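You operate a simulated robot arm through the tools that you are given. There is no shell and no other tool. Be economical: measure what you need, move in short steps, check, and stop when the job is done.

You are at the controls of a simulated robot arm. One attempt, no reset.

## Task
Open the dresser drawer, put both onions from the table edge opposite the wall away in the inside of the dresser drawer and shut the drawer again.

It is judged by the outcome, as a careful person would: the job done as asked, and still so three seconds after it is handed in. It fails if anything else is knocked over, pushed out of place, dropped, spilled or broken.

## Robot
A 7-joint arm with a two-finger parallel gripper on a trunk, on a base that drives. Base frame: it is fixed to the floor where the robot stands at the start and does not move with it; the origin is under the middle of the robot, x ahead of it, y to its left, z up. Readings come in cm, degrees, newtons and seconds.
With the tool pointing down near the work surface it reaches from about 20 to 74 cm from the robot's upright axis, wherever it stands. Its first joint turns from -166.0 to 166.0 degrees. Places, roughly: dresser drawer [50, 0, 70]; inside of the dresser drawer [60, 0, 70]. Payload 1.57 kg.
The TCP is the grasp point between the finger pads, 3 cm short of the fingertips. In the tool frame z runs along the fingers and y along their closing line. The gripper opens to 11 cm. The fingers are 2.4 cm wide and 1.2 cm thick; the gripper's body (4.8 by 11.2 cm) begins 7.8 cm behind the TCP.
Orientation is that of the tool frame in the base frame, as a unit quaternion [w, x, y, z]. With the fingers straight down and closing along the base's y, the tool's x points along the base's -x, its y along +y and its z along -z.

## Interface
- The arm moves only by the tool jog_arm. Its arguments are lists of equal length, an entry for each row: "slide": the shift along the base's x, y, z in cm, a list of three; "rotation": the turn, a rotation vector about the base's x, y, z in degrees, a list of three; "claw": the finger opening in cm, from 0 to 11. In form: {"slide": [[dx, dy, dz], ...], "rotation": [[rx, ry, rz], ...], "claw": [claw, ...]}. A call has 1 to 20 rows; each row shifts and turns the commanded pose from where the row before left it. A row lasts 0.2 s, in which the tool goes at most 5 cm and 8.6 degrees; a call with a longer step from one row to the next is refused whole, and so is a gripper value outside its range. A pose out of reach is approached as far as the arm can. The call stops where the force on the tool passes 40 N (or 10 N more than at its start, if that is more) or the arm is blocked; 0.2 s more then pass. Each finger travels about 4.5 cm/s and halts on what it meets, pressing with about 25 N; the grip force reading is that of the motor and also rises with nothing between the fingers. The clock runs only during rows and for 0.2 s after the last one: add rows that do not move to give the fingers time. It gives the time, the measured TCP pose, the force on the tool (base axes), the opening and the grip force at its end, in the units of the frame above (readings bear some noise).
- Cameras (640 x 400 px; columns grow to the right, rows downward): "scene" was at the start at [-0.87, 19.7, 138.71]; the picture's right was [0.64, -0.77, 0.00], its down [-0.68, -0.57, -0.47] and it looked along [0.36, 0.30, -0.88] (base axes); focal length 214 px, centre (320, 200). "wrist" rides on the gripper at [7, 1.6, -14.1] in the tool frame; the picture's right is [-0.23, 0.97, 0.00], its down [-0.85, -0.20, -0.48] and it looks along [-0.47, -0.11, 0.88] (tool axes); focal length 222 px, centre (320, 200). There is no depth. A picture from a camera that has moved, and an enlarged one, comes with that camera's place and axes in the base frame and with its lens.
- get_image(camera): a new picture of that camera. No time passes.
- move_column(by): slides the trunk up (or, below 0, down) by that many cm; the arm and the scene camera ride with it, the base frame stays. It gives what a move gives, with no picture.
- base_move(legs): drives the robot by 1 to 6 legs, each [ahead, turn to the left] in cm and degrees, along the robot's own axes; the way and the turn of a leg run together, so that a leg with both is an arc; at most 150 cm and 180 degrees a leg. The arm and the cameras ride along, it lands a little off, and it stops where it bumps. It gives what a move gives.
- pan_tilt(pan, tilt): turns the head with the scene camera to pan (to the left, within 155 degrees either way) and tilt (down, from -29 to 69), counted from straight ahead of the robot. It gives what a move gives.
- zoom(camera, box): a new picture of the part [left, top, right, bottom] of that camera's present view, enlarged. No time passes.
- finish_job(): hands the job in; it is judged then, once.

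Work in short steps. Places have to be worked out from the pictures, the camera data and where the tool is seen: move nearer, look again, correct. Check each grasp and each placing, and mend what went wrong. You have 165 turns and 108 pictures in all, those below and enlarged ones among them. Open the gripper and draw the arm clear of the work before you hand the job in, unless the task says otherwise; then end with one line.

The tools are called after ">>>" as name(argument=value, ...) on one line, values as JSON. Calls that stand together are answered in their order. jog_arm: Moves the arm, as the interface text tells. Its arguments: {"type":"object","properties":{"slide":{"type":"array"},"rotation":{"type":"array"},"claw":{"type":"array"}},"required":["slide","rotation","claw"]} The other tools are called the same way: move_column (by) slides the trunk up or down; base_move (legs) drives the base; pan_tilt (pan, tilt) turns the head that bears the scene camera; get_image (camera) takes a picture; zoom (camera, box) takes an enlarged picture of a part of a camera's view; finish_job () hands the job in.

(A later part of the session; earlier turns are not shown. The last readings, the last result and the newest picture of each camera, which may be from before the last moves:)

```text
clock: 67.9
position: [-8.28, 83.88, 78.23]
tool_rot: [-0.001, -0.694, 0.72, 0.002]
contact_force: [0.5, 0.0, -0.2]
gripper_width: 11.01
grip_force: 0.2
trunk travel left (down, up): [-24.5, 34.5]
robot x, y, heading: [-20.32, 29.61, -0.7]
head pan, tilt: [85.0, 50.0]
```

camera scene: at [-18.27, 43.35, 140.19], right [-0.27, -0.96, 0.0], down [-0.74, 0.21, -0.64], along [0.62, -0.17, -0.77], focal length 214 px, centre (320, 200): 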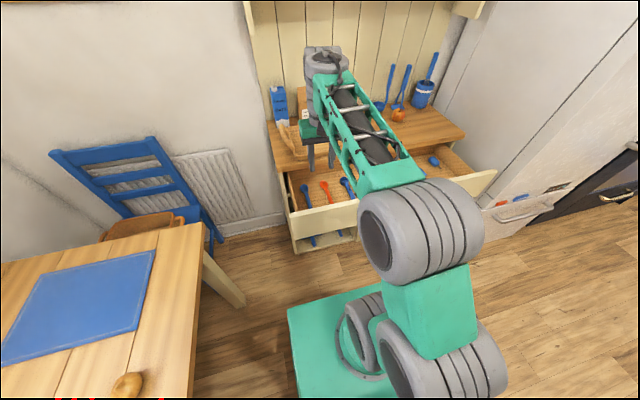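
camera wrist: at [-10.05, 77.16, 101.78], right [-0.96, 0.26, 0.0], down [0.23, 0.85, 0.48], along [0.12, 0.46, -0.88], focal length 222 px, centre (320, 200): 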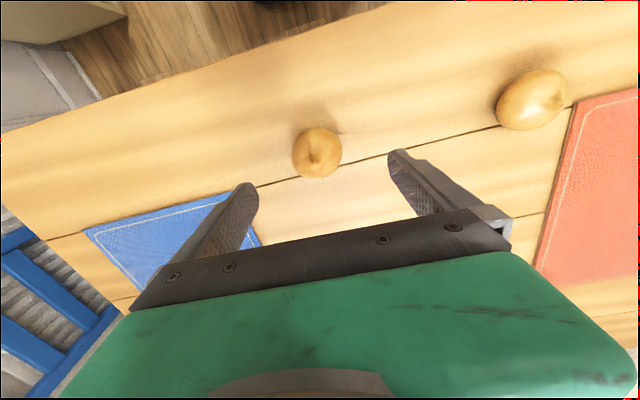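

In position without contact. I close firmly and lift slowly a little.

>>> jog_arm(slide=[[0, 0, 0], [0, 0, 0], [0, 0, 0], [0, 0, 0], [0, 0, 0], [0, 0, 0], [0, 0, 0], [0, 0, 0]], rotation=[[0, 0, 0], [0, 0, 0], [0, 0, 0], [0, 0, 0], [0, 0, 0], [0, 0, 0], [0, 0, 0], [0, 0, 0]], claw=[9.5, 8, 6.5, 5, 4, 3, 3, 3])

>>> jog_arm(slide=[[0, 0, 0.4], [0, 0, 0.6], [0, 0, 0.6], [0, 0, 0.8], [0, 0, 0.8], [0, 0, 0]], rotation=[[0, 0, 0], [0, 0, 0], [0, 0, 0], [0, 0, 0], [0, 0, 0], [0, 0, 0]], claw=[3, 3, 3, 3, 3, 3])

>>> get_image(camera="wrist")

```text
clock: 69.7
position: [-8.26, 83.99, 78.26]
tool_rot: [-0.001, -0.693, 0.721, 0.002]
contact_force: [-0.4, -1.1, 0.8]
gripper_width: 5.75
grip_force: 25.2
trunk travel left (down, up): [-24.5, 34.5]
robot x, y, heading: [-19.89, 29.84, -0.9]
head pan, tilt: [85.0, 50.0]
```

```text
clock: 71.1
position: [-8.15, 84.01, 81.48]
tool_rot: [-0.001, -0.694, 0.72, 0.001]
contact_force: [-0.1, 0.1, 0.6]
gripper_width: 5.71
grip_force: 25.5
trunk travel left (down, up): [-24.5, 34.5]
robot x, y, heading: [-19.98, 29.86, -0.5]
head pan, tilt: [85.0, 50.0]
```

```text
74 pictures are left
camera wrist: at [-9.91, 77.16, 95.52], right [-0.96, 0.26, 0.0], down [0.23, 0.85, 0.48], along [0.12, 0.46, -0.88], focal length 222 px, centre (320, 200)
```

wrist: 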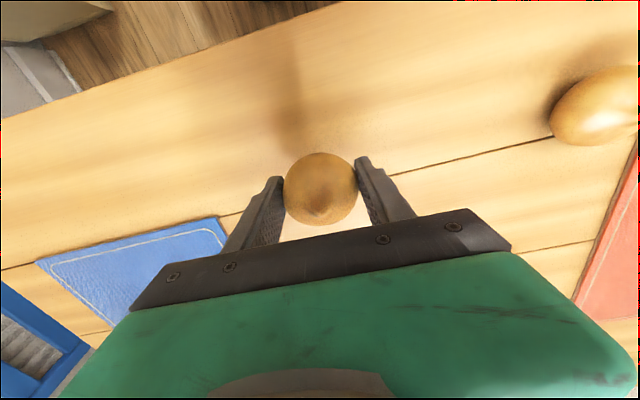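

The onion is lifted and held. I raise it smoothly with the trunk and check the grip.

>>> move_column(by=18)

>>> jog_arm(slide=[[1.3, -2, 0], [2.6, -3.9, 0], [2.6, -3.9, 0], [2.6, -3.9, 0], [2.6, -3.9, 0], [2.6, -3.9, 0], [2.6, -3.9, 0], [0, 0, 0]], rotation=[[0, 0, -3], [0, 0, -6.4], [0, 0, -6.4], [0, 0, -6.4], [0, 0, -6.4], [0, 0, -6.4], [0, 0, -6.4], [0, 0, 0]], claw=[3, 3, 3, 3, 3, 3, 3, 3])

```text
clock: 73.1
position: [-8.13, 84.09, 99.44]
tool_rot: [0.0, -0.693, 0.721, 0.002]
contact_force: [-0.5, 0.0, -0.5]
gripper_width: 5.72
grip_force: 25.4
trunk travel left (down, up): [-42.5, 16.5]
robot x, y, heading: [-20.07, 29.76, -0.7]
head pan, tilt: [85.0, 50.0]
```

```text
clock: 74.9
position: [8.71, 58.63, 99.32]
tool_rot: [0.0, -0.394, 0.919, 0.002]
contact_force: [0.5, 0.3, -1.3]
gripper_width: 5.71
grip_force: 25.1
trunk travel left (down, up): [-42.5, 16.5]
robot x, y, heading: [-19.99, 30.02, -0.6]
head pan, tilt: [85.0, 50.0]
```

Still holding. I continue over the drawer and look down at the free space.

>>> jog_arm(slide=[[2.6, -3.9, 0], [2.6, -3.9, 0], [2.6, -3.9, 0], [2.6, -3.9, 0], [2.6, -3.9, 0], [2.6, -3.9, 0], [2.6, -3.9, 0], [1, -4.5, 0], [1, -4.5, 0], [1, -4, 0], [0, 0, 0]], rotation=[[0, 0, -6.4], [0, 0, -6.4], [0, 0, -6.4], [0, 0, -6.4], [0, 0, -6.4], [0, 0, -6.4], [0, 0, -6.4], [0, 0, 0], [0, 0, 0], [0, 0, 0], [0, 0, 0]], claw=[3, 3, 3, 3, 3, 3, 3, 3, 3, 3, 3])

>>> pan_tilt(pan=-25, tilt=50)

>>> get_image(camera="wrist")

>>> get_image(camera="scene")

```text
clock: 77.3
position: [29.93, 18.12, 99.43]
tool_rot: [0.001, -0.015, 1.0, 0.002]
contact_force: [-0.2, 0.5, -0.5]
gripper_width: 5.7
grip_force: 24.8
trunk travel left (down, up): [-42.5, 16.5]
robot x, y, heading: [-20.05, 29.76, -0.9]
head pan, tilt: [85.0, 50.0]
```

```text
clock: 79.2
position: [29.94, 18.29, 99.52]
tool_rot: [0.001, -0.014, 1.0, 0.002]
contact_force: [-0.4, -0.2, -0.9]
gripper_width: 5.71
grip_force: 24.9
trunk travel left (down, up): [-42.5, 16.5]
robot x, y, heading: [-20.0, 29.51, -0.8]
head pan, tilt: [-25.0, 50.0]
```

```text
73 pictures are left
camera wrist: at [22.99, 19.72, 113.59], right [0.2, 0.98, 0.0], down [0.86, -0.18, 0.48], along [0.47, -0.09, -0.88], focal length 222 px, centre (320, 200)
```

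wrist: 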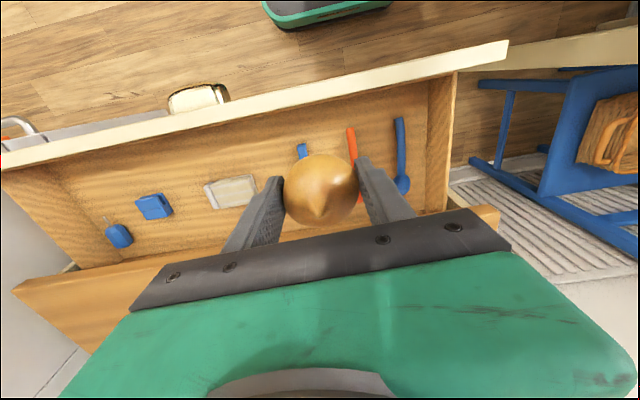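

```text
72 pictures are left
camera scene: at [-18.74, 42.1, 148.19], right [-0.43, -0.9, 0.0], down [-0.69, 0.33, -0.64], along [0.58, -0.28, -0.77], focal length 214 px, centre (320, 200)
```

scene: 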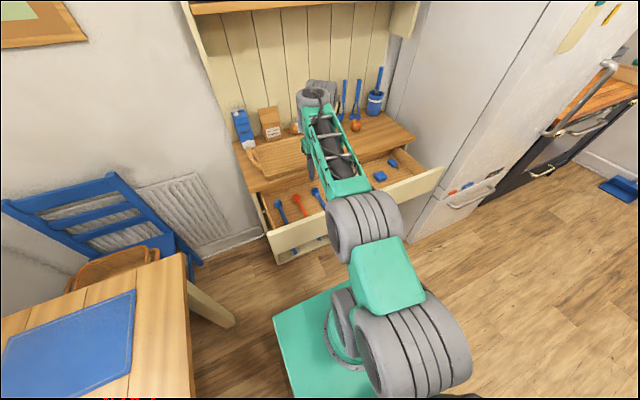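

There is a free strip in front of the block (x 28–37). I'll set the first onion at about (32, -8): move over, then lower to z 85 and look.

>>> jog_arm(slide=[[0.3, -3.75, 0], [0.3, -3.75, 0], [0.3, -3.75, 0], [0.3, -3.75, 0], [0.3, -3.75, 0], [0.4, -3.75, 0], [0.4, -3.75, 0], [0, 0, -3], [0, 0, -3], [0, 0, -3], [0, 0, -3], [0, 0, -2.5], [0, 0, 0]], rotation=[[0, 0, 0], [0, 0, 0], [0, 0, 0], [0, 0, 0], [0, 0, 0], [0, 0, 0], [0, 0, 0], [0, 0, 0], [0, 0, 0], [0, 0, 0], [0, 0, 0], [0, 0, 0], [0, 0, 0]], claw=[3, 3, 3, 3, 3, 3, 3, 3, 3, 3, 3, 3, 3])

>>> get_image(camera="wrist")

>>> get_image(camera="scene")

```text
clock: 82.0
position: [32.6, -8.15, 85.2]
tool_rot: [-0.002, -0.014, 1.0, 0.004]
contact_force: [0.5, 0.1, -0.2]
gripper_width: 5.75
grip_force: 25.2
out of reach, approached as far as the arm can: row 12
trunk travel left (down, up): [-42.5, 16.5]
robot x, y, heading: [-19.79, 29.8, -0.6]
head pan, tilt: [-25.0, 50.0]
```

```text
71 pictures are left
camera wrist: at [25.69, -6.83, 99.36], right [0.2, 0.98, 0.01], down [0.86, -0.18, 0.47], along [0.47, -0.09, -0.88], focal length 222 px, centre (320, 200)
```

wrist: 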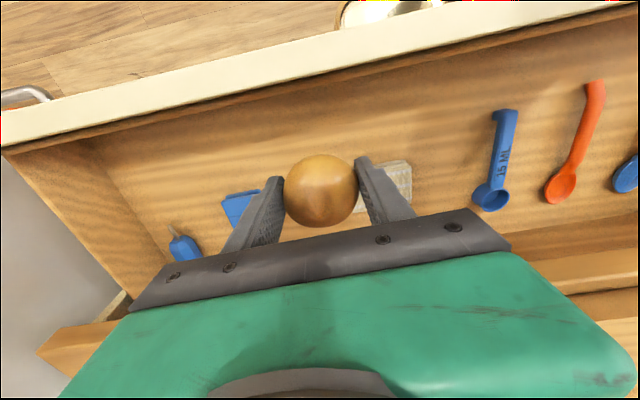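

```text
70 pictures are left
camera scene: at [-18.72, 42.06, 148.2], right [-0.43, -0.9, 0.0], down [-0.69, 0.33, -0.64], along [0.58, -0.28, -0.77], focal length 214 px, centre (320, 200)
```

scene: 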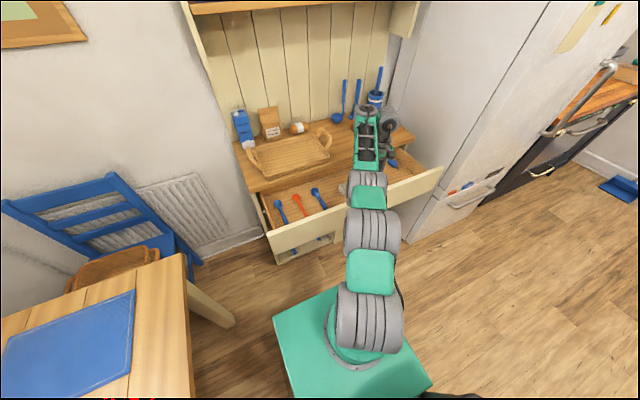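

The arm itself can't go lower here, so I shift 1.2 cm towards the drawer front for clearance and lower with the trunk.

>>> jog_arm(slide=[[-1.2, 0, 0], [0, 0, 0]], rotation=[[0, 0, 0], [0, 0, 0]], claw=[3, 3])

>>> move_column(by=-8.5)

>>> get_image(camera="wrist")

>>> get_image(camera="scene")

```text
clock: 82.5
position: [31.9, -8.74, 85.63]
tool_rot: [-0.001, -0.015, 1.0, 0.004]
contact_force: [1.2, -1.3, -1.4]
gripper_width: 5.75
grip_force: 24.6
out of reach, approached as far as the arm can: row 1
trunk travel left (down, up): [-42.5, 16.5]
robot x, y, heading: [-19.69, 30.06, -0.6]
head pan, tilt: [-25.0, 50.0]
```

```text
clock: 83.8
position: [31.88, -8.78, 77.04]
tool_rot: [0.0, -0.015, 1.0, 0.002]
contact_force: [0.2, 0.6, -1.3]
gripper_width: 5.7
grip_force: 24.8
trunk travel left (down, up): [-34.0, 25.0]
robot x, y, heading: [-20.49, 29.91, -0.6]
head pan, tilt: [-25.0, 50.0]
```

```text
69 pictures are left
camera wrist: at [25.02, -7.3, 91.26], right [0.2, 0.98, 0.01], down [0.86, -0.18, 0.48], along [0.47, -0.09, -0.88], focal length 222 px, centre (320, 200)
```

wrist: 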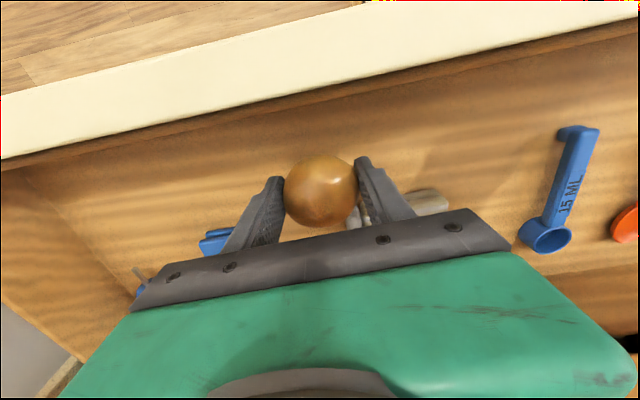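

```text
68 pictures are left
camera scene: at [-18.74, 42.08, 139.7], right [-0.43, -0.9, 0.0], down [-0.69, 0.33, -0.64], along [0.58, -0.28, -0.77], focal length 214 px, centre (320, 200)
```

scene: 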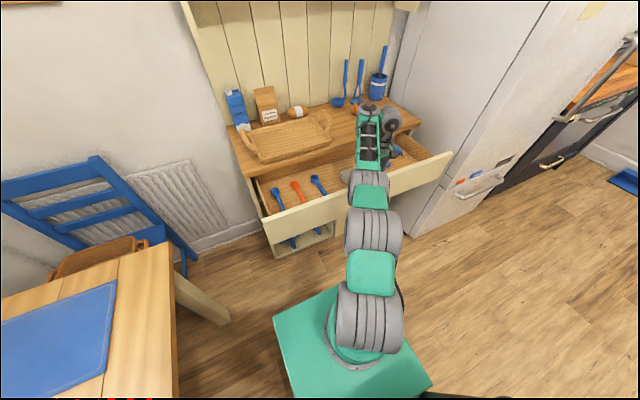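

Clear so far; I lower in smaller steps watching for contact.

>>> move_column(by=-2)

>>> move_column(by=-0.8)

>>> get_image(camera="wrist")

```text
clock: 84.4
position: [31.83, -8.67, 75.07]
tool_rot: [-0.001, -0.014, 1.0, 0.002]
contact_force: [-0.2, 0.2, -0.5]
gripper_width: 5.72
grip_force: 24.5
trunk travel left (down, up): [-32.0, 27.0]
robot x, y, heading: [-20.34, 29.72, -0.8]
head pan, tilt: [-25.0, 50.0]
```

```text
clock: 85.0
position: [31.86, -8.58, 74.36]
tool_rot: [-0.001, -0.014, 1.0, 0.004]
contact_force: [-0.5, 0.2, -1.4]
gripper_width: 5.7
grip_force: 24.7
trunk travel left (down, up): [-31.2, 27.8]
robot x, y, heading: [-20.02, 29.94, -0.9]
head pan, tilt: [-25.0, 50.0]
```

```text
67 pictures are left
camera wrist: at [25.02, -7.3, 88.44], right [0.2, 0.98, 0.01], down [0.86, -0.18, 0.48], along [0.47, -0.09, -0.88], focal length 222 px, centre (320, 200)
```

wrist: 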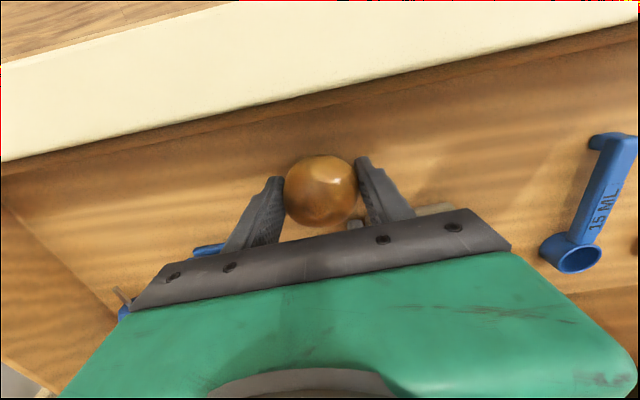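

The spoon's top reads z ≈ 71, so the floor is about 70. I lower slightly more and check force.

>>> move_column(by=-0.7)

>>> move_column(by=-0.5)

```text
clock: 85.6
position: [31.78, -8.68, 73.55]
tool_rot: [-0.002, -0.014, 1.0, 0.004]
contact_force: [0.0, 0.8, -1.3]
gripper_width: 5.75
grip_force: 24.6
trunk travel left (down, up): [-30.5, 28.5]
robot x, y, heading: [-20.0, 30.16, -0.4]
head pan, tilt: [-25.0, 50.0]
```

```text
clock: 86.1
position: [31.92, -8.67, 73.57]
tool_rot: [0.001, -0.015, 1.0, 0.001]
contact_force: [2.5, -1.2, 21.4]
gripper_width: 5.73
grip_force: 25.2
trunk travel left (down, up): [-30.0, 29.0]
robot x, y, heading: [-20.05, 29.32, -0.8]
head pan, tilt: [-25.0, 50.0]
```

It touches the drawer floor. I ease off 0.4 cm, open a little and raise.

>>> move_column(by=0.4)

>>> jog_arm(slide=[[0, 0, 0], [0, 0, 0], [0, 0, 0], [0, 0, 0], [0, 0, 0]], rotation=[[0, 0, 0], [0, 0, 0], [0, 0, 0], [0, 0, 0], [0, 0, 0]], claw=[5.7, 6.2, 7, 8, 8])

>>> move_column(by=24)

>>> get_image(camera="wrist")

```text
clock: 86.6
position: [31.72, -8.69, 73.46]
tool_rot: [-0.002, -0.014, 1.0, 0.002]
contact_force: [1.0, -4.0, 12.6]
gripper_width: 5.73
grip_force: 25.2
trunk travel left (down, up): [-30.4, 28.6]
robot x, y, heading: [-20.57, 29.56, -0.7]
head pan, tilt: [-25.0, 50.0]
```

```text
clock: 87.8
position: [31.86, -8.89, 73.39]
tool_rot: [-0.002, -0.014, 1.0, 0.003]
contact_force: [-0.4, 0.7, 0.4]
gripper_width: 7.96
grip_force: 0.0
trunk travel left (down, up): [-30.4, 28.6]
robot x, y, heading: [-19.72, 29.52, -0.4]
head pan, tilt: [-25.0, 50.0]
```

```text
clock: 90.3
position: [31.86, -8.57, 97.57]
tool_rot: [-0.002, -0.013, 1.0, 0.004]
contact_force: [-0.5, -0.1, -0.2]
gripper_width: 7.98
grip_force: 0.0
trunk travel left (down, up): [-54.4, 4.6]
robot x, y, heading: [-19.89, 29.43, -0.8]
head pan, tilt: [-25.0, 50.0]
```

```text
66 pictures are left
camera wrist: at [25.03, -7.3, 111.64], right [0.2, 0.98, 0.01], down [0.86, -0.18, 0.47], along [0.47, -0.09, -0.88], focal length 222 px, centre (320, 200)
```

wrist: 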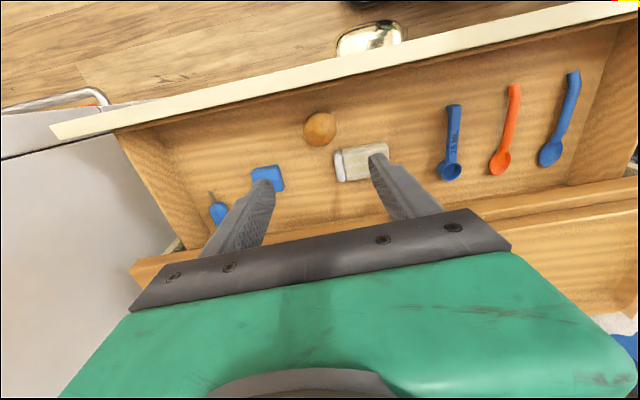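

Onion A lies in the drawer. I swing back towards onion B at the same height.

>>> jog_arm(slide=[[-0.3, 4.3, 0.3], [-0.3, 4.3, 0.3], [-0.3, 4.3, 0.3], [-0.3, 4.3, 0.3], [-0.3, 4.3, 0.3], [-0.3, 4.3, 0.3], [-0.3, 4.3, 0.3], [-0.3, 4.3, 0.3], [-0.3, 4.3, 0.1], [0, 0, 0]], rotation=[[0, 0, 0], [0, 0, 0], [0, 0, 0], [0, 0, 0], [0, 0, 0], [0, 0, 0], [0, 0, 0], [0, 0, 0], [0, 0, 0], [0, 0, 0]], claw=[8, 9, 10, 11, 11, 11, 11, 11, 11, 11])

>>> jog_arm(slide=[[-3.3, 3.03, 0], [-3.3, 3.03, 0], [-3.3, 3.03, 0], [-3.3, 3.03, 0], [-3.3, 3.03, 0], [-3.3, 3.03, 0], [-3.3, 3.03, 0], [-3.3, 3.03, 0], [-3.3, 3.03, 0], [-3.3, 3.03, 0], [-3.3, 3.03, 0], [-3.3, 3.03, 0], [-3.3, 3.03, 0], [-3.3, 3.03, 0], [-3.3, 3.03, 0], [-3.3, 3.03, 0], [-3.3, 3.03, 0], [-3.3, 3.03, 0], [0, 0, 0]], rotation=[[0, 0, 5], [0, 0, 5], [0, 0, 5], [0, 0, 5], [0, 0, 5], [0, 0, 5], [0, 0, 5], [0, 0, 5], [0, 0, 5], [0, 0, 5], [0, 0, 5], [0, 0, 5], [0, 0, 5], [0, 0, 5], [0, 0, 5], [0, 0, 5], [0, 0, 5], [0, 0, 5], [0, 0, 0]], claw=[11, 11, 11, 11, 11, 11, 11, 11, 11, 11, 11, 11, 11, 11, 11, 11, 11, 11, 11])

>>> get_image(camera="wrist")

```text
clock: 92.5
position: [32.77, 27.75, 105.49]
tool_rot: [-0.003, -0.014, 1.0, 0.001]
contact_force: [-0.3, -0.4, 0.3]
gripper_width: 11.0
grip_force: 0.1
out of reach, approached as far as the arm can: row 1, 2, 3, 4, 5, 7
trunk travel left (down, up): [-54.4, 4.6]
robot x, y, heading: [-20.11, 29.68, -0.6]
head pan, tilt: [-25.0, 50.0]
```

```text
clock: 96.5
position: [-23.22, 82.83, 111.38]
tool_rot: [0.003, 0.718, -0.696, -0.001]
contact_force: [-0.2, -0.1, -0.8]
gripper_width: 10.99
grip_force: 0.0
out of reach, approached as far as the arm can: row 1, 2, 3, 4, 5, 6, 7
trunk travel left (down, up): [-54.4, 4.6]
robot x, y, heading: [-19.96, 29.9, -0.7]
head pan, tilt: [-25.0, 50.0]
```

```text
65 pictures are left
camera wrist: at [-24.46, 75.87, 125.55], right [-0.98, 0.2, 0.01], down [0.18, 0.86, 0.48], along [0.09, 0.47, -0.88], focal length 222 px, centre (320, 200)
```

wrist: 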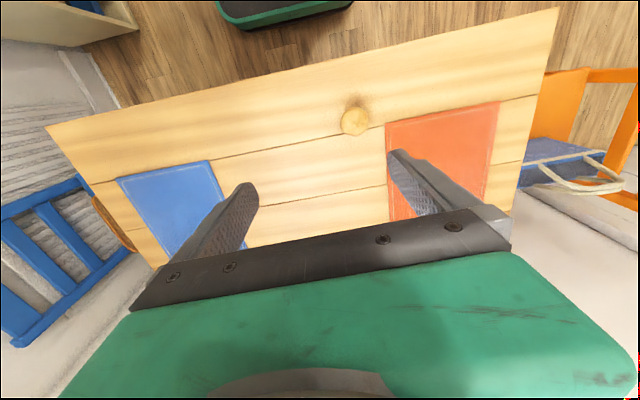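

Onion B reads (-30.4, 84.6). I move above it and lower the trunk 22 cm.

>>> jog_arm(slide=[[-3.6, 0.9, 0], [-3.6, 0.9, 0], [0, 0, 0]], rotation=[[0, 0, 0], [0, 0, 0], [0, 0, 0]], claw=[11, 11, 11])

>>> move_column(by=-22)

>>> get_image(camera="wrist")

```text
clock: 97.3
position: [-27.29, 85.5, 112.59]
tool_rot: [0.002, -0.697, 0.717, 0.011]
contact_force: [0.5, -0.2, 0.3]
gripper_width: 11.0
grip_force: 0.0
trunk travel left (down, up): [-54.4, 4.6]
robot x, y, heading: [-19.85, 29.6, -0.8]
head pan, tilt: [-25.0, 50.0]
```

```text
clock: 99.7
position: [-27.23, 85.66, 90.17]
tool_rot: [0.0, -0.697, 0.717, 0.008]
contact_force: [0.9, 0.3, 0.2]
gripper_width: 11.0
grip_force: 0.1
trunk travel left (down, up): [-32.4, 26.6]
robot x, y, heading: [-20.16, 30.06, -0.8]
head pan, tilt: [-25.0, 50.0]
```

```text
64 pictures are left
camera wrist: at [-28.84, 78.5, 104.26], right [-0.97, 0.25, 0.01], down [0.23, 0.84, 0.49], along [0.11, 0.47, -0.87], focal length 222 px, centre (320, 200)
```

wrist: 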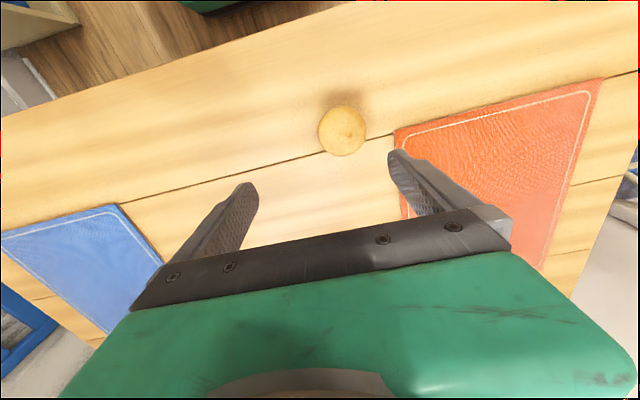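

Onion at (-30.3, 84.6). I correct position and descend partway.

>>> jog_arm(slide=[[-3.1, -1.05, 0], [0, 0, 0], [0, 0, -3], [0, 0, 0]], rotation=[[0, 0, 0], [0, 0, 0], [0, 0, 0], [0, 0, 0]], claw=[11, 11, 11, 11])

>>> get_image(camera="wrist")

```text
clock: 100.7
position: [-26.92, 85.77, 87.6]
tool_rot: [0.002, -0.673, 0.739, 0.013]
contact_force: [0.2, -0.1, 0.2]
gripper_width: 11.0
grip_force: 0.1
trunk travel left (down, up): [-32.4, 26.6]
robot x, y, heading: [-20.34, 29.78, -0.6]
head pan, tilt: [-25.0, 50.0]
```

```text
63 pictures are left
camera wrist: at [-28.86, 78.75, 101.68], right [-0.95, 0.32, 0.02], down [0.29, 0.82, 0.49], along [0.14, 0.47, -0.87], focal length 222 px, centre (320, 200)
```

wrist: 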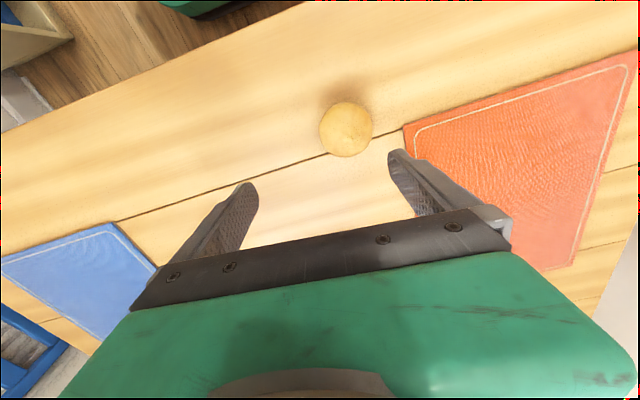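

The arm hits a joint limit towards -x, so I back the base 3.4 cm instead, which shifts the tool the same way.

>>> base_move(legs=[[-3.4, 0]])

>>> jog_arm(slide=[[0, -1.1, 0], [0, 0, 0]], rotation=[[0, 0, 0], [0, 0, 0]], claw=[11, 11])

>>> get_image(camera="wrist")

```text
clock: 101.5
position: [-30.41, 85.74, 87.3]
tool_rot: [0.001, -0.673, 0.739, 0.01]
contact_force: [0.7, 0.1, 0.2]
gripper_width: 11.0
grip_force: 0.1
trunk travel left (down, up): [-32.4, 26.6]
robot x, y, heading: [-23.22, 29.9, -0.9]
head pan, tilt: [-25.0, 50.0]
```

```text
clock: 102.1
position: [-29.76, 84.61, 87.14]
tool_rot: [0.0, -0.67, 0.743, 0.009]
contact_force: [-0.3, -0.1, -0.1]
gripper_width: 11.02
grip_force: 0.2
trunk travel left (down, up): [-32.4, 26.6]
robot x, y, heading: [-23.66, 29.73, -0.7]
head pan, tilt: [-25.0, 50.0]
```

```text
62 pictures are left
camera wrist: at [-31.84, 77.83, 101.27], right [-0.95, 0.33, 0.01], down [0.29, 0.82, 0.49], along [0.15, 0.46, -0.87], focal length 222 px, centre (320, 200)
```

wrist: 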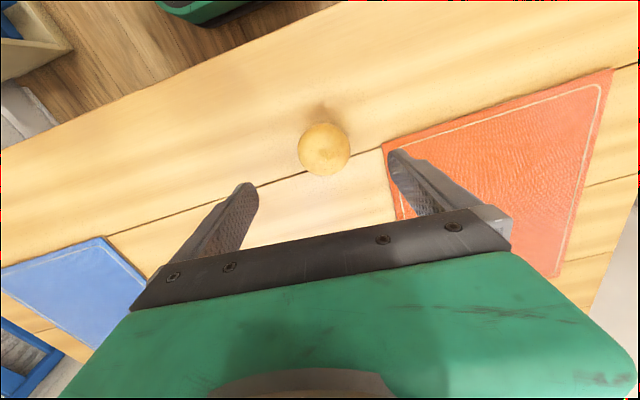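

Nearly centred; I nudge the base 0.5 cm, narrow the fingers to 9 cm to stay off the mat, and lower with the trunk.

>>> base_move(legs=[[-0.5, 0]])

>>> jog_arm(slide=[[0, 0, 0], [0, 0, 0], [0, 0, 0]], rotation=[[0, 0, 0], [0, 0, 0], [0, 0, 0]], claw=[10, 9, 9])

>>> move_column(by=-5)

>>> get_image(camera="wrist")

```text
clock: 102.8
position: [-30.28, 84.68, 87.3]
tool_rot: [0.0, -0.67, 0.742, 0.009]
contact_force: [0.3, 0.6, -0.4]
gripper_width: 11.02
grip_force: 0.0
trunk travel left (down, up): [-32.4, 26.6]
robot x, y, heading: [-23.7, 29.78, -0.7]
head pan, tilt: [-25.0, 50.0]
```

```text
clock: 103.6
position: [-30.27, 84.73, 87.22]
tool_rot: [0.0, -0.669, 0.743, 0.008]
contact_force: [0.0, -0.6, -0.1]
gripper_width: 9.0
grip_force: 0.1
trunk travel left (down, up): [-32.4, 26.6]
robot x, y, heading: [-24.11, 29.68, -0.7]
head pan, tilt: [-25.0, 50.0]
```

```text
clock: 104.5
position: [-30.12, 84.71, 82.33]
tool_rot: [0.0, -0.669, 0.743, 0.009]
contact_force: [0.2, 0.5, 0.5]
gripper_width: 8.99
grip_force: 0.1
trunk travel left (down, up): [-27.4, 31.6]
robot x, y, heading: [-23.75, 29.67, -1.1]
head pan, tilt: [-25.0, 50.0]
```

```text
61 pictures are left
camera wrist: at [-32.3, 77.84, 96.32], right [-0.94, 0.33, 0.01], down [0.29, 0.82, 0.49], along [0.15, 0.46, -0.87], focal length 222 px, centre (320, 200)
```

wrist: 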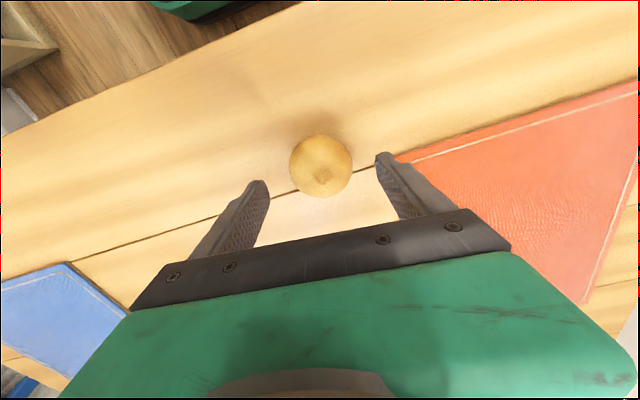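

Centred well. I lower the last 4 cm and close.

>>> move_column(by=-4)

>>> jog_arm(slide=[[0, 0, 0], [0, 0, 0], [0, 0, 0], [0, 0, 0], [0, 0, 0], [0, 0, 0], [0, 0, 0]], rotation=[[0, 0, 0], [0, 0, 0], [0, 0, 0], [0, 0, 0], [0, 0, 0], [0, 0, 0], [0, 0, 0]], claw=[8, 6.5, 5, 4, 3, 3, 3])

>>> move_column(by=3)

>>> get_image(camera="wrist")

```text
clock: 105.4
position: [-30.11, 84.63, 78.25]
tool_rot: [0.0, -0.67, 0.743, 0.009]
contact_force: [-0.4, 0.2, -0.1]
gripper_width: 8.98
grip_force: 0.1
trunk travel left (down, up): [-23.4, 35.6]
robot x, y, heading: [-24.0, 29.7, -0.5]
head pan, tilt: [-25.0, 50.0]
```

```text
clock: 107.0
position: [-30.11, 84.82, 78.37]
tool_rot: [0.0, -0.669, 0.743, 0.009]
contact_force: [0.7, 0.7, -0.5]
gripper_width: 5.64
grip_force: 25.4
trunk travel left (down, up): [-23.4, 35.6]
robot x, y, heading: [-23.56, 29.46, -0.7]
head pan, tilt: [-25.0, 50.0]
```

```text
clock: 107.7
position: [-30.29, 84.77, 81.27]
tool_rot: [0.001, -0.669, 0.743, 0.009]
contact_force: [0.6, -0.4, -1.1]
gripper_width: 5.69
grip_force: 25.0
trunk travel left (down, up): [-26.4, 32.6]
robot x, y, heading: [-23.82, 30.05, -0.8]
head pan, tilt: [-25.0, 50.0]
```

```text
60 pictures are left
camera wrist: at [-32.3, 77.85, 95.31], right [-0.94, 0.33, 0.01], down [0.29, 0.82, 0.49], along [0.15, 0.46, -0.87], focal length 222 px, centre (320, 200)
```

wrist: 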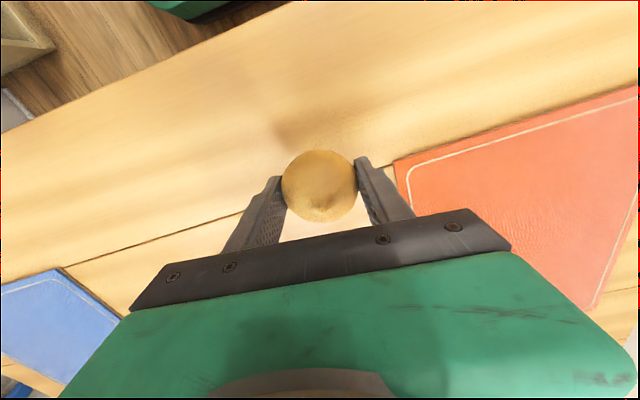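

Onion B is held. I raise it with the trunk and swing towards the drawer.

>>> move_column(by=20)

>>> jog_arm(slide=[[1.5, -1.4, 0], [3.3, -3.03, 0], [3.3, -3.03, 0], [3.3, -3.03, 0], [3.3, -3.03, 0], [3.3, -3.03, 0], [3.3, -3.03, 0], [3.3, -3.03, 0], [3.3, -3.03, 0], [3.3, -3.03, 0], [3.3, -3.03, 0], [3.3, -3.03, 0], [3.3, -3.03, 0], [3.3, -3.03, 0], [3.3, -3.03, 0], [3.3, -3.03, 0], [3.3, -3.03, 0], [3.3, -3.03, 0], [1.8, -1.6, 0], [0, 0, 0]], rotation=[[0, 0, -3], [0, 0, -4.6], [0, 0, -4.6], [0, 0, -4.6], [0, 0, -4.6], [0, 0, -4.6], [0, 0, -4.6], [0, 0, -4.6], [0, 0, -4.6], [0, 0, -4.6], [0, 0, -4.6], [0, 0, -4.6], [0, 0, -4.6], [0, 0, -4.6], [0, 0, -4.6], [0, 0, -4.6], [0, 0, -4.6], [0, 0, -4.6], [0, 0, -3], [0, 0, 0]], claw=[3, 3, 3, 3, 3, 3, 3, 3, 3, 3, 3, 3, 3, 3, 3, 3, 3, 3, 3, 3])

>>> get_image(camera="wrist")

```text
clock: 109.9
position: [-30.33, 84.75, 101.24]
tool_rot: [0.001, -0.67, 0.742, 0.008]
contact_force: [-0.2, -0.9, -1.0]
gripper_width: 5.64
grip_force: 24.9
trunk travel left (down, up): [-46.4, 12.6]
robot x, y, heading: [-23.86, 29.87, -0.8]
head pan, tilt: [-25.0, 50.0]
```

```text
clock: 114.1
position: [29.48, 31.16, 103.91]
tool_rot: [0.005, 0.001, 1.0, 0.007]
contact_force: [0.2, 0.6, -0.9]
gripper_width: 5.64
grip_force: 25.3
out of reach, approached as far as the arm can: row 6, 7, 8, 10
trunk travel left (down, up): [-46.4, 12.6]
robot x, y, heading: [-23.93, 29.88, -0.9]
head pan, tilt: [-25.0, 50.0]
```

```text
59 pictures are left
camera wrist: at [22.36, 32.69, 117.91], right [0.23, 0.97, 0.01], down [0.85, -0.21, 0.49], along [0.48, -0.1, -0.87], focal length 222 px, centre (320, 200)
```

wrist: 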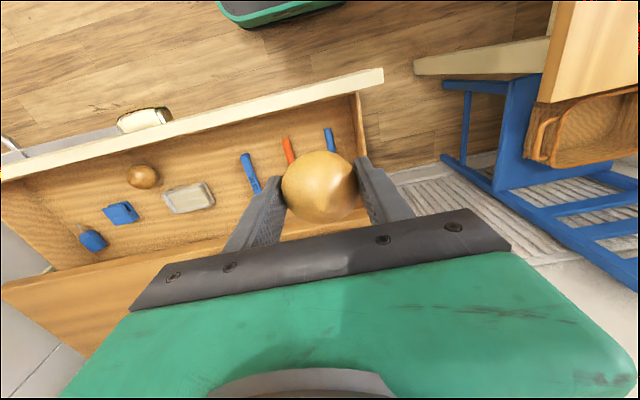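

Still holding. I move over the second spot at about (31.5, 4).

>>> jog_arm(slide=[[0.3, -3.9, 0], [0.3, -3.9, 0], [0.3, -3.9, 0], [0.3, -3.9, 0], [0.3, -3.9, 0], [0.3, -3.9, 0], [0.2, -3.8, 0], [0, 0, 0]], rotation=[[0, 0, 0], [0, 0, 0], [0, 0, 0], [0, 0, 0], [0, 0, 0], [0, 0, 0], [0, 0, 0], [0, 0, 0]], claw=[3, 3, 3, 3, 3, 3, 3, 3])

>>> move_column(by=-16)

>>> get_image(camera="wrist")

```text
clock: 115.9
position: [31.29, 3.84, 103.9]
tool_rot: [0.007, 0.002, 1.0, 0.006]
contact_force: [-0.1, -0.1, -1.2]
gripper_width: 5.63
grip_force: 23.8
trunk travel left (down, up): [-46.4, 12.6]
robot x, y, heading: [-23.91, 30.13, -0.8]
head pan, tilt: [-25.0, 50.0]
```

```text
clock: 117.7
position: [31.34, 3.9, 87.99]
tool_rot: [0.006, 0.0, 1.0, 0.006]
contact_force: [0.7, 1.6, -1.9]
gripper_width: 5.63
grip_force: 25.3
trunk travel left (down, up): [-30.4, 28.6]
robot x, y, heading: [-23.79, 30.24, -0.5]
head pan, tilt: [-25.0, 50.0]
```

```text
58 pictures are left
camera wrist: at [24.21, 5.47, 102.05], right [0.23, 0.97, 0.01], down [0.85, -0.21, 0.49], along [0.48, -0.1, -0.87], focal length 222 px, centre (320, 200)
```

wrist: 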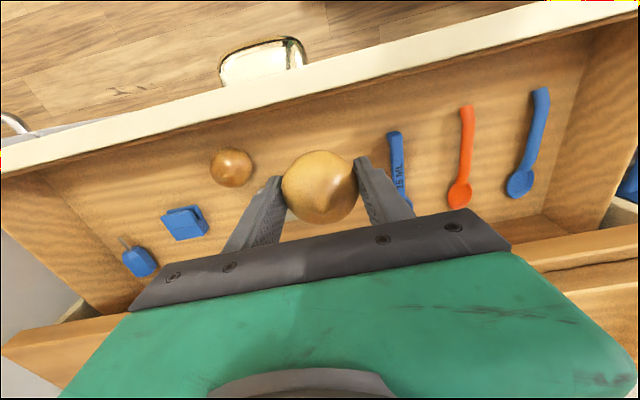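

The landing point is clear of the first onion and the spoon. I lower, then release near the floor.

>>> move_column(by=-12)

>>> move_column(by=-2)

>>> move_column(by=-0.4)

>>> get_image(camera="wrist")

```text
clock: 119.2
position: [31.2, 4.01, 76.03]
tool_rot: [0.006, 0.001, 1.0, 0.006]
contact_force: [-0.3, -0.4, -1.2]
gripper_width: 5.63
grip_force: 24.6
trunk travel left (down, up): [-18.4, 40.6]
robot x, y, heading: [-24.25, 29.71, -0.8]
head pan, tilt: [-25.0, 50.0]
```

```text
clock: 119.9
position: [31.16, 4.05, 74.01]
tool_rot: [0.006, 0.001, 1.0, 0.006]
contact_force: [-0.6, -0.7, -1.8]
gripper_width: 5.63
grip_force: 25.5
trunk travel left (down, up): [-16.4, 42.6]
robot x, y, heading: [-24.17, 29.82, -0.7]
head pan, tilt: [-25.0, 50.0]
```

```text
clock: 120.4
position: [31.32, 3.93, 73.57]
tool_rot: [0.007, 0.0, 1.0, 0.005]
contact_force: [-0.6, -0.8, 1.9]
gripper_width: 5.62
grip_force: 25.7
trunk travel left (down, up): [-16.0, 43.0]
robot x, y, heading: [-24.07, 30.08, -0.5]
head pan, tilt: [-25.0, 50.0]
```

```text
57 pictures are left
camera wrist: at [24.2, 5.48, 87.69], right [0.23, 0.97, 0.01], down [0.85, -0.21, 0.49], along [0.48, -0.1, -0.87], focal length 222 px, centre (320, 200)
```

wrist: 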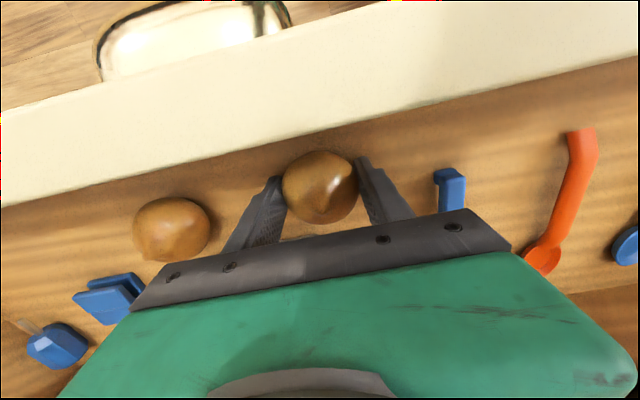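

Just touching the floor. I open to 8 cm and raise straight up.

>>> jog_arm(slide=[[0, 0, 0], [0, 0, 0], [0, 0, 0], [0, 0, 0], [0, 0, 0]], rotation=[[0, 0, 0], [0, 0, 0], [0, 0, 0], [0, 0, 0], [0, 0, 0]], claw=[5.7, 6.2, 7, 8, 8])

>>> move_column(by=32)

>>> get_image(camera="wrist")

```text
clock: 121.6
position: [31.25, 3.95, 73.49]
tool_rot: [0.006, 0.001, 1.0, 0.006]
contact_force: [0.5, -0.4, -0.1]
gripper_width: 8.01
grip_force: 0.1
trunk travel left (down, up): [-16.0, 43.0]
robot x, y, heading: [-24.21, 29.79, -0.8]
head pan, tilt: [-25.0, 50.0]
```

```text
clock: 124.8
position: [31.28, 3.87, 105.65]
tool_rot: [0.006, 0.0, 1.0, 0.006]
contact_force: [0.3, -0.4, -0.3]
gripper_width: 8.0
grip_force: 0.0
trunk travel left (down, up): [-48.0, 11.0]
robot x, y, heading: [-23.67, 30.15, -0.7]
head pan, tilt: [-25.0, 50.0]
```

```text
56 pictures are left
camera wrist: at [24.21, 5.47, 119.64], right [0.23, 0.97, 0.01], down [0.85, -0.21, 0.49], along [0.48, -0.1, -0.87], focal length 222 px, centre (320, 200)
```

wrist: 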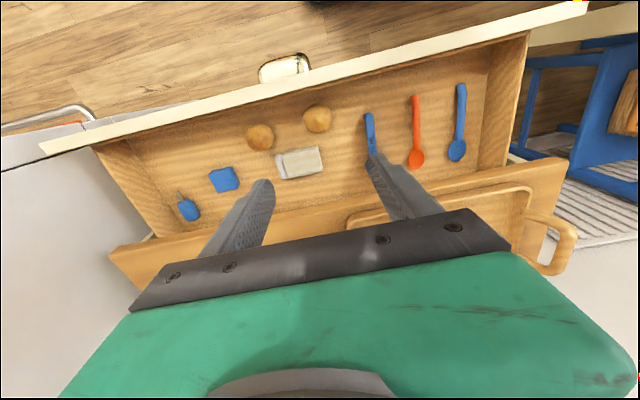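

Both onions lie in the drawer. Now I draw the arm in and drive round to face the drawer front squarely for pushing it shut.

>>> jog_arm(slide=[[-3.5, 1, 0], [-3.5, 1, 0], [-3.5, 1, 0], [-3.5, 1, 0], [0, 0, 0]], rotation=[[0, 0, 0], [0, 0, 0], [0, 0, 0], [0, 0, 0], [0, 0, 0]], claw=[6, 4, 2, 0, 0])

>>> base_move(legs=[[0, -102], [32, 0], [0, 102.7]])

>>> pan_tilt(pan=0, tilt=45)

>>> get_image(camera="scene")

>>> get_image(camera="wrist")

```text
clock: 126.0
position: [17.28, 7.97, 105.67]
tool_rot: [0.006, 0.001, 1.0, 0.006]
contact_force: [-0.2, 0.0, 0.8]
gripper_width: 0.0
grip_force: 11.1
trunk travel left (down, up): [-48.0, 11.0]
robot x, y, heading: [-24.37, 29.95, -0.6]
head pan, tilt: [-25.0, 50.0]
```

```text
clock: 136.8
position: [10.17, -23.1, 105.63]
tool_rot: [0.007, 0.001, 1.0, 0.006]
contact_force: [-0.7, 0.8, 0.5]
gripper_width: 0.03
grip_force: 21.5
trunk travel left (down, up): [-48.0, 11.0]
robot x, y, heading: [-31.27, -1.08, -0.8]
head pan, tilt: [-25.0, 50.0]
```

```text
clock: 137.6
position: [10.06, -23.05, 105.52]
tool_rot: [0.006, 0.001, 1.0, 0.006]
contact_force: [0.5, 0.8, 0.1]
gripper_width: 0.02
grip_force: 21.8
trunk travel left (down, up): [-48.0, 11.0]
robot x, y, heading: [-31.1, -1.01, -0.7]
head pan, tilt: [0.0, 45.0]
```

```text
55 pictures are left
camera scene: at [-28.68, 14.33, 154.38], right [-0.01, -1.0, 0.0], down [-0.71, 0.01, -0.71], along [0.71, -0.01, -0.71], focal length 214 px, centre (320, 200)
```

scene: 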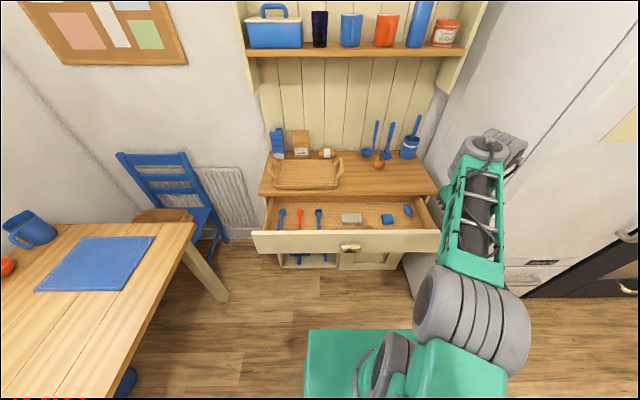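

```text
54 pictures are left
camera wrist: at [3.05, -21.54, 119.7], right [0.23, 0.97, 0.01], down [0.85, -0.21, 0.49], along [0.48, -0.1, -0.87], focal length 222 px, centre (320, 200)
```

wrist: 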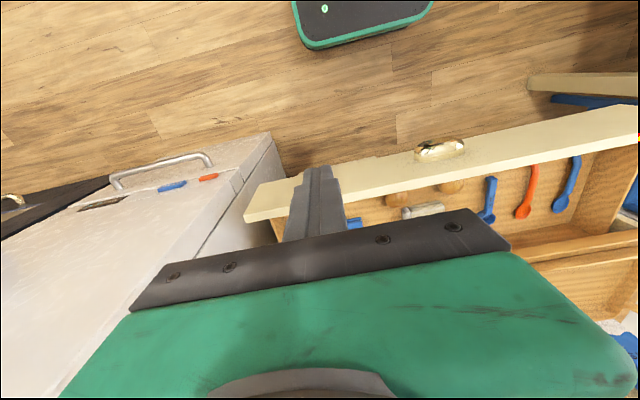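

I bring the closed gripper in front of the drawer, tilted 30° forward, beside the handle at y ≈ 7.5, then lower it.

>>> jog_arm(slide=[[0, 4.36, 0], [0, 4.36, 0], [0, 4.36, 0], [0, 4.36, 0], [0, 4.36, 0], [0, 4.36, 0], [0, 4.36, 0], [0, 0, 0]], rotation=[[0, 0, 0], [0, -5, 0], [0, -5, 0], [0, -5, 0], [0, -5, 0], [0, -5, 0], [0, -5, 0], [0, 0, 0]], claw=[0, 0, 0, 0, 0, 0, 0, 0])

>>> move_column(by=-25)

>>> get_image(camera="wrist")

>>> get_image(camera="scene")

```text
clock: 139.1
position: [11.95, -5.42, 102.62]
tool_rot: [0.019, 0.07, 0.996, -0.056]
contact_force: [0.7, -0.1, 0.2]
gripper_width: 0.0
grip_force: 21.8
out of reach, approached as far as the arm can: row 2, 3, 4, 5
trunk travel left (down, up): [-48.0, 11.0]
robot x, y, heading: [-31.19, -1.2, -0.8]
head pan, tilt: [0.0, 45.0]
stopped in row 7: the arm was blocked; the commanded pose is now the measured one
```

```text
clock: 141.6
position: [12.43, -5.4, 77.24]
tool_rot: [0.013, 0.07, 0.996, -0.056]
contact_force: [0.2, -0.8, 0.1]
gripper_width: 0.0
grip_force: 21.4
trunk travel left (down, up): [-23.0, 36.0]
robot x, y, heading: [-31.1, -1.27, -0.9]
head pan, tilt: [0.0, 45.0]
```

```text
53 pictures are left
camera wrist: at [5.65, -1.23, 90.77], right [0.36, 0.93, -0.1], down [0.81, -0.26, 0.53], along [0.46, -0.27, -0.84], focal length 222 px, centre (320, 200)
```

wrist: 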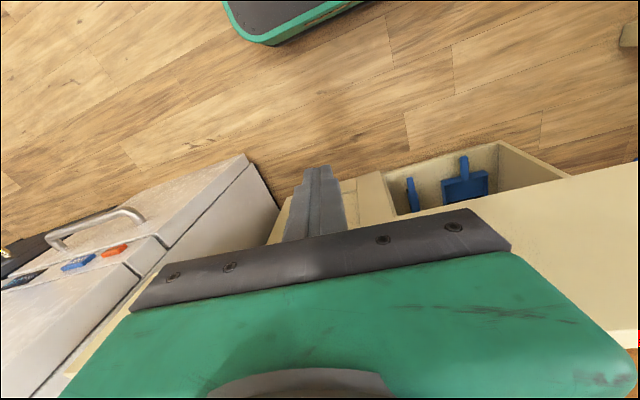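

```text
52 pictures are left
camera scene: at [-27.82, 14.32, 129.32], right [-0.01, -1.0, 0.0], down [-0.71, 0.01, -0.7], along [0.7, -0.01, -0.71], focal length 214 px, centre (320, 200)
```

scene: 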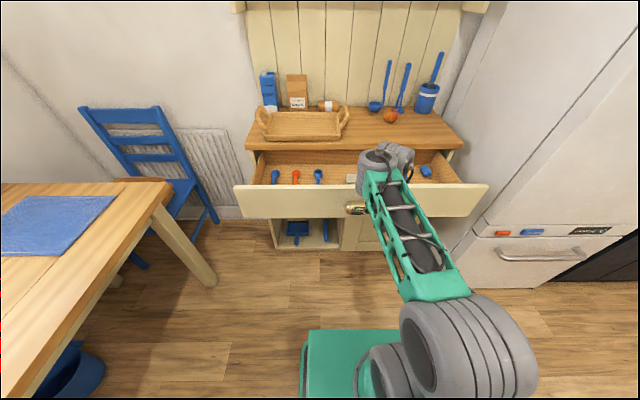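

The arm is cramped at this distance. I back off 20 cm, then extend the arm with the fingers tilted forward.

>>> base_move(legs=[[-20, 0]])

>>> jog_arm(slide=[[2.5, -0.4, 0], [2.5, -0.4, 0], [2.5, -0.4, 0], [2.5, -0.4, 0], [2.5, -0.4, 0], [2.5, -0.4, 0], [0, 0, 0]], rotation=[[0, -7, 0], [0, -7, 0], [0, -7, 0], [0, -7, 0], [0, -7, 0], [0, -7, 0], [0, 0, 0]], claw=[0, 0, 0, 0, 0, 0, 0])

>>> get_image(camera="wrist")

```text
clock: 143.2
position: [-7.51, -5.24, 77.24]
tool_rot: [0.014, 0.07, 0.996, -0.055]
contact_force: [-0.8, 0.4, 0.0]
gripper_width: 0.01
grip_force: 21.1
trunk travel left (down, up): [-23.0, 36.0]
robot x, y, heading: [-51.4, -0.83, -0.9]
head pan, tilt: [0.0, 45.0]
```

```text
clock: 144.8
position: [7.14, -7.63, 77.64]
tool_rot: [0.375, 0.085, 0.923, -0.026]
contact_force: [0.3, -1.2, 1.0]
gripper_width: 0.0
grip_force: 21.1
trunk travel left (down, up): [-23.0, 36.0]
robot x, y, heading: [-51.13, -1.23, -0.5]
head pan, tilt: [0.0, 45.0]
```

```text
51 pictures are left
camera wrist: at [-7.18, -3.38, 83.01], right [0.33, 0.93, 0.17], down [0.24, -0.26, 0.94], along [0.91, -0.27, -0.31], focal length 222 px, centre (320, 200)
```

wrist: 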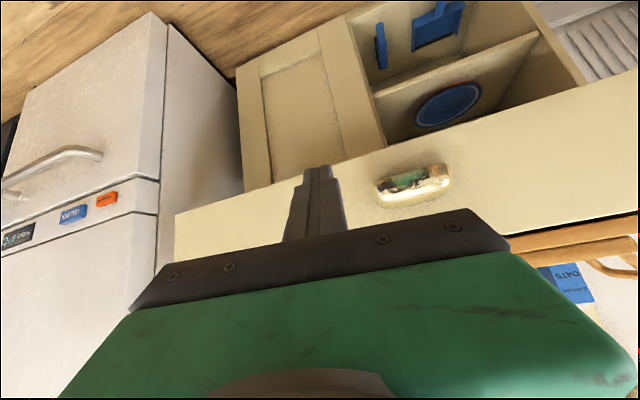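

Good posture. I advance the tips towards the drawer face, slightly right of the handle, until just short of contact.

>>> jog_arm(slide=[[2.5, -0.1, -0.5], [2.5, -0.1, -0.5], [2.5, -0.1, -0.5], [2.5, -0.1, -0.5], [1.5, 0, 0], [0, 0, 0]], rotation=[[0, 0, 0], [0, 0, 0], [0, 0, 0], [0, 0, 0], [0, 0, 0], [0, 0, 0]], claw=[0, 0, 0, 0, 0, 0])

>>> get_image(camera="wrist")

>>> zoom(camera="scene", box=[220, 40, 500, 215])

```text
clock: 146.2
position: [18.56, -7.96, 75.55]
tool_rot: [0.374, 0.085, 0.923, -0.027]
contact_force: [-0.3, -0.2, 0.7]
gripper_width: 0.03
grip_force: 21.2
trunk travel left (down, up): [-23.0, 36.0]
robot x, y, heading: [-50.84, -0.83, -0.6]
head pan, tilt: [0.0, 45.0]
```

```text
50 pictures are left
camera wrist: at [4.33, -3.73, 80.86], right [0.33, 0.93, 0.17], down [0.24, -0.26, 0.94], along [0.91, -0.27, -0.31], focal length 222 px, centre (320, 200)
```

wrist: 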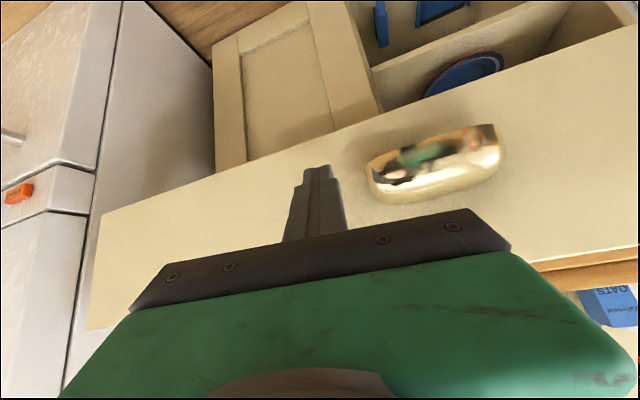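

```text
2.29 times, centred on (360, 128) of scene
camera zoom: at [-48.64, 14.59, 129.38], right [-0.01, -1.0, 0.0], down [-0.71, 0.01, -0.71], along [0.71, -0.01, -0.71], focal length 490 px, centre (229, 366)
```

zoom: 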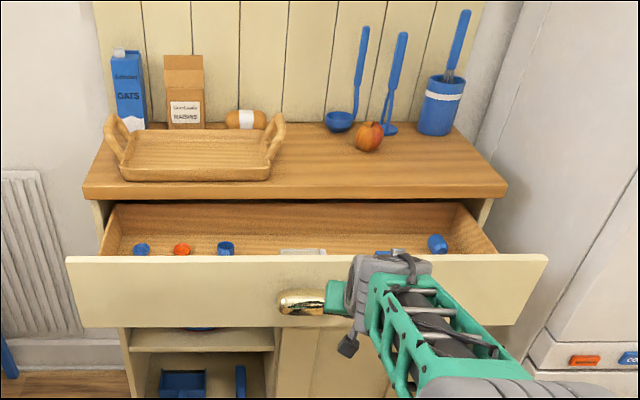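

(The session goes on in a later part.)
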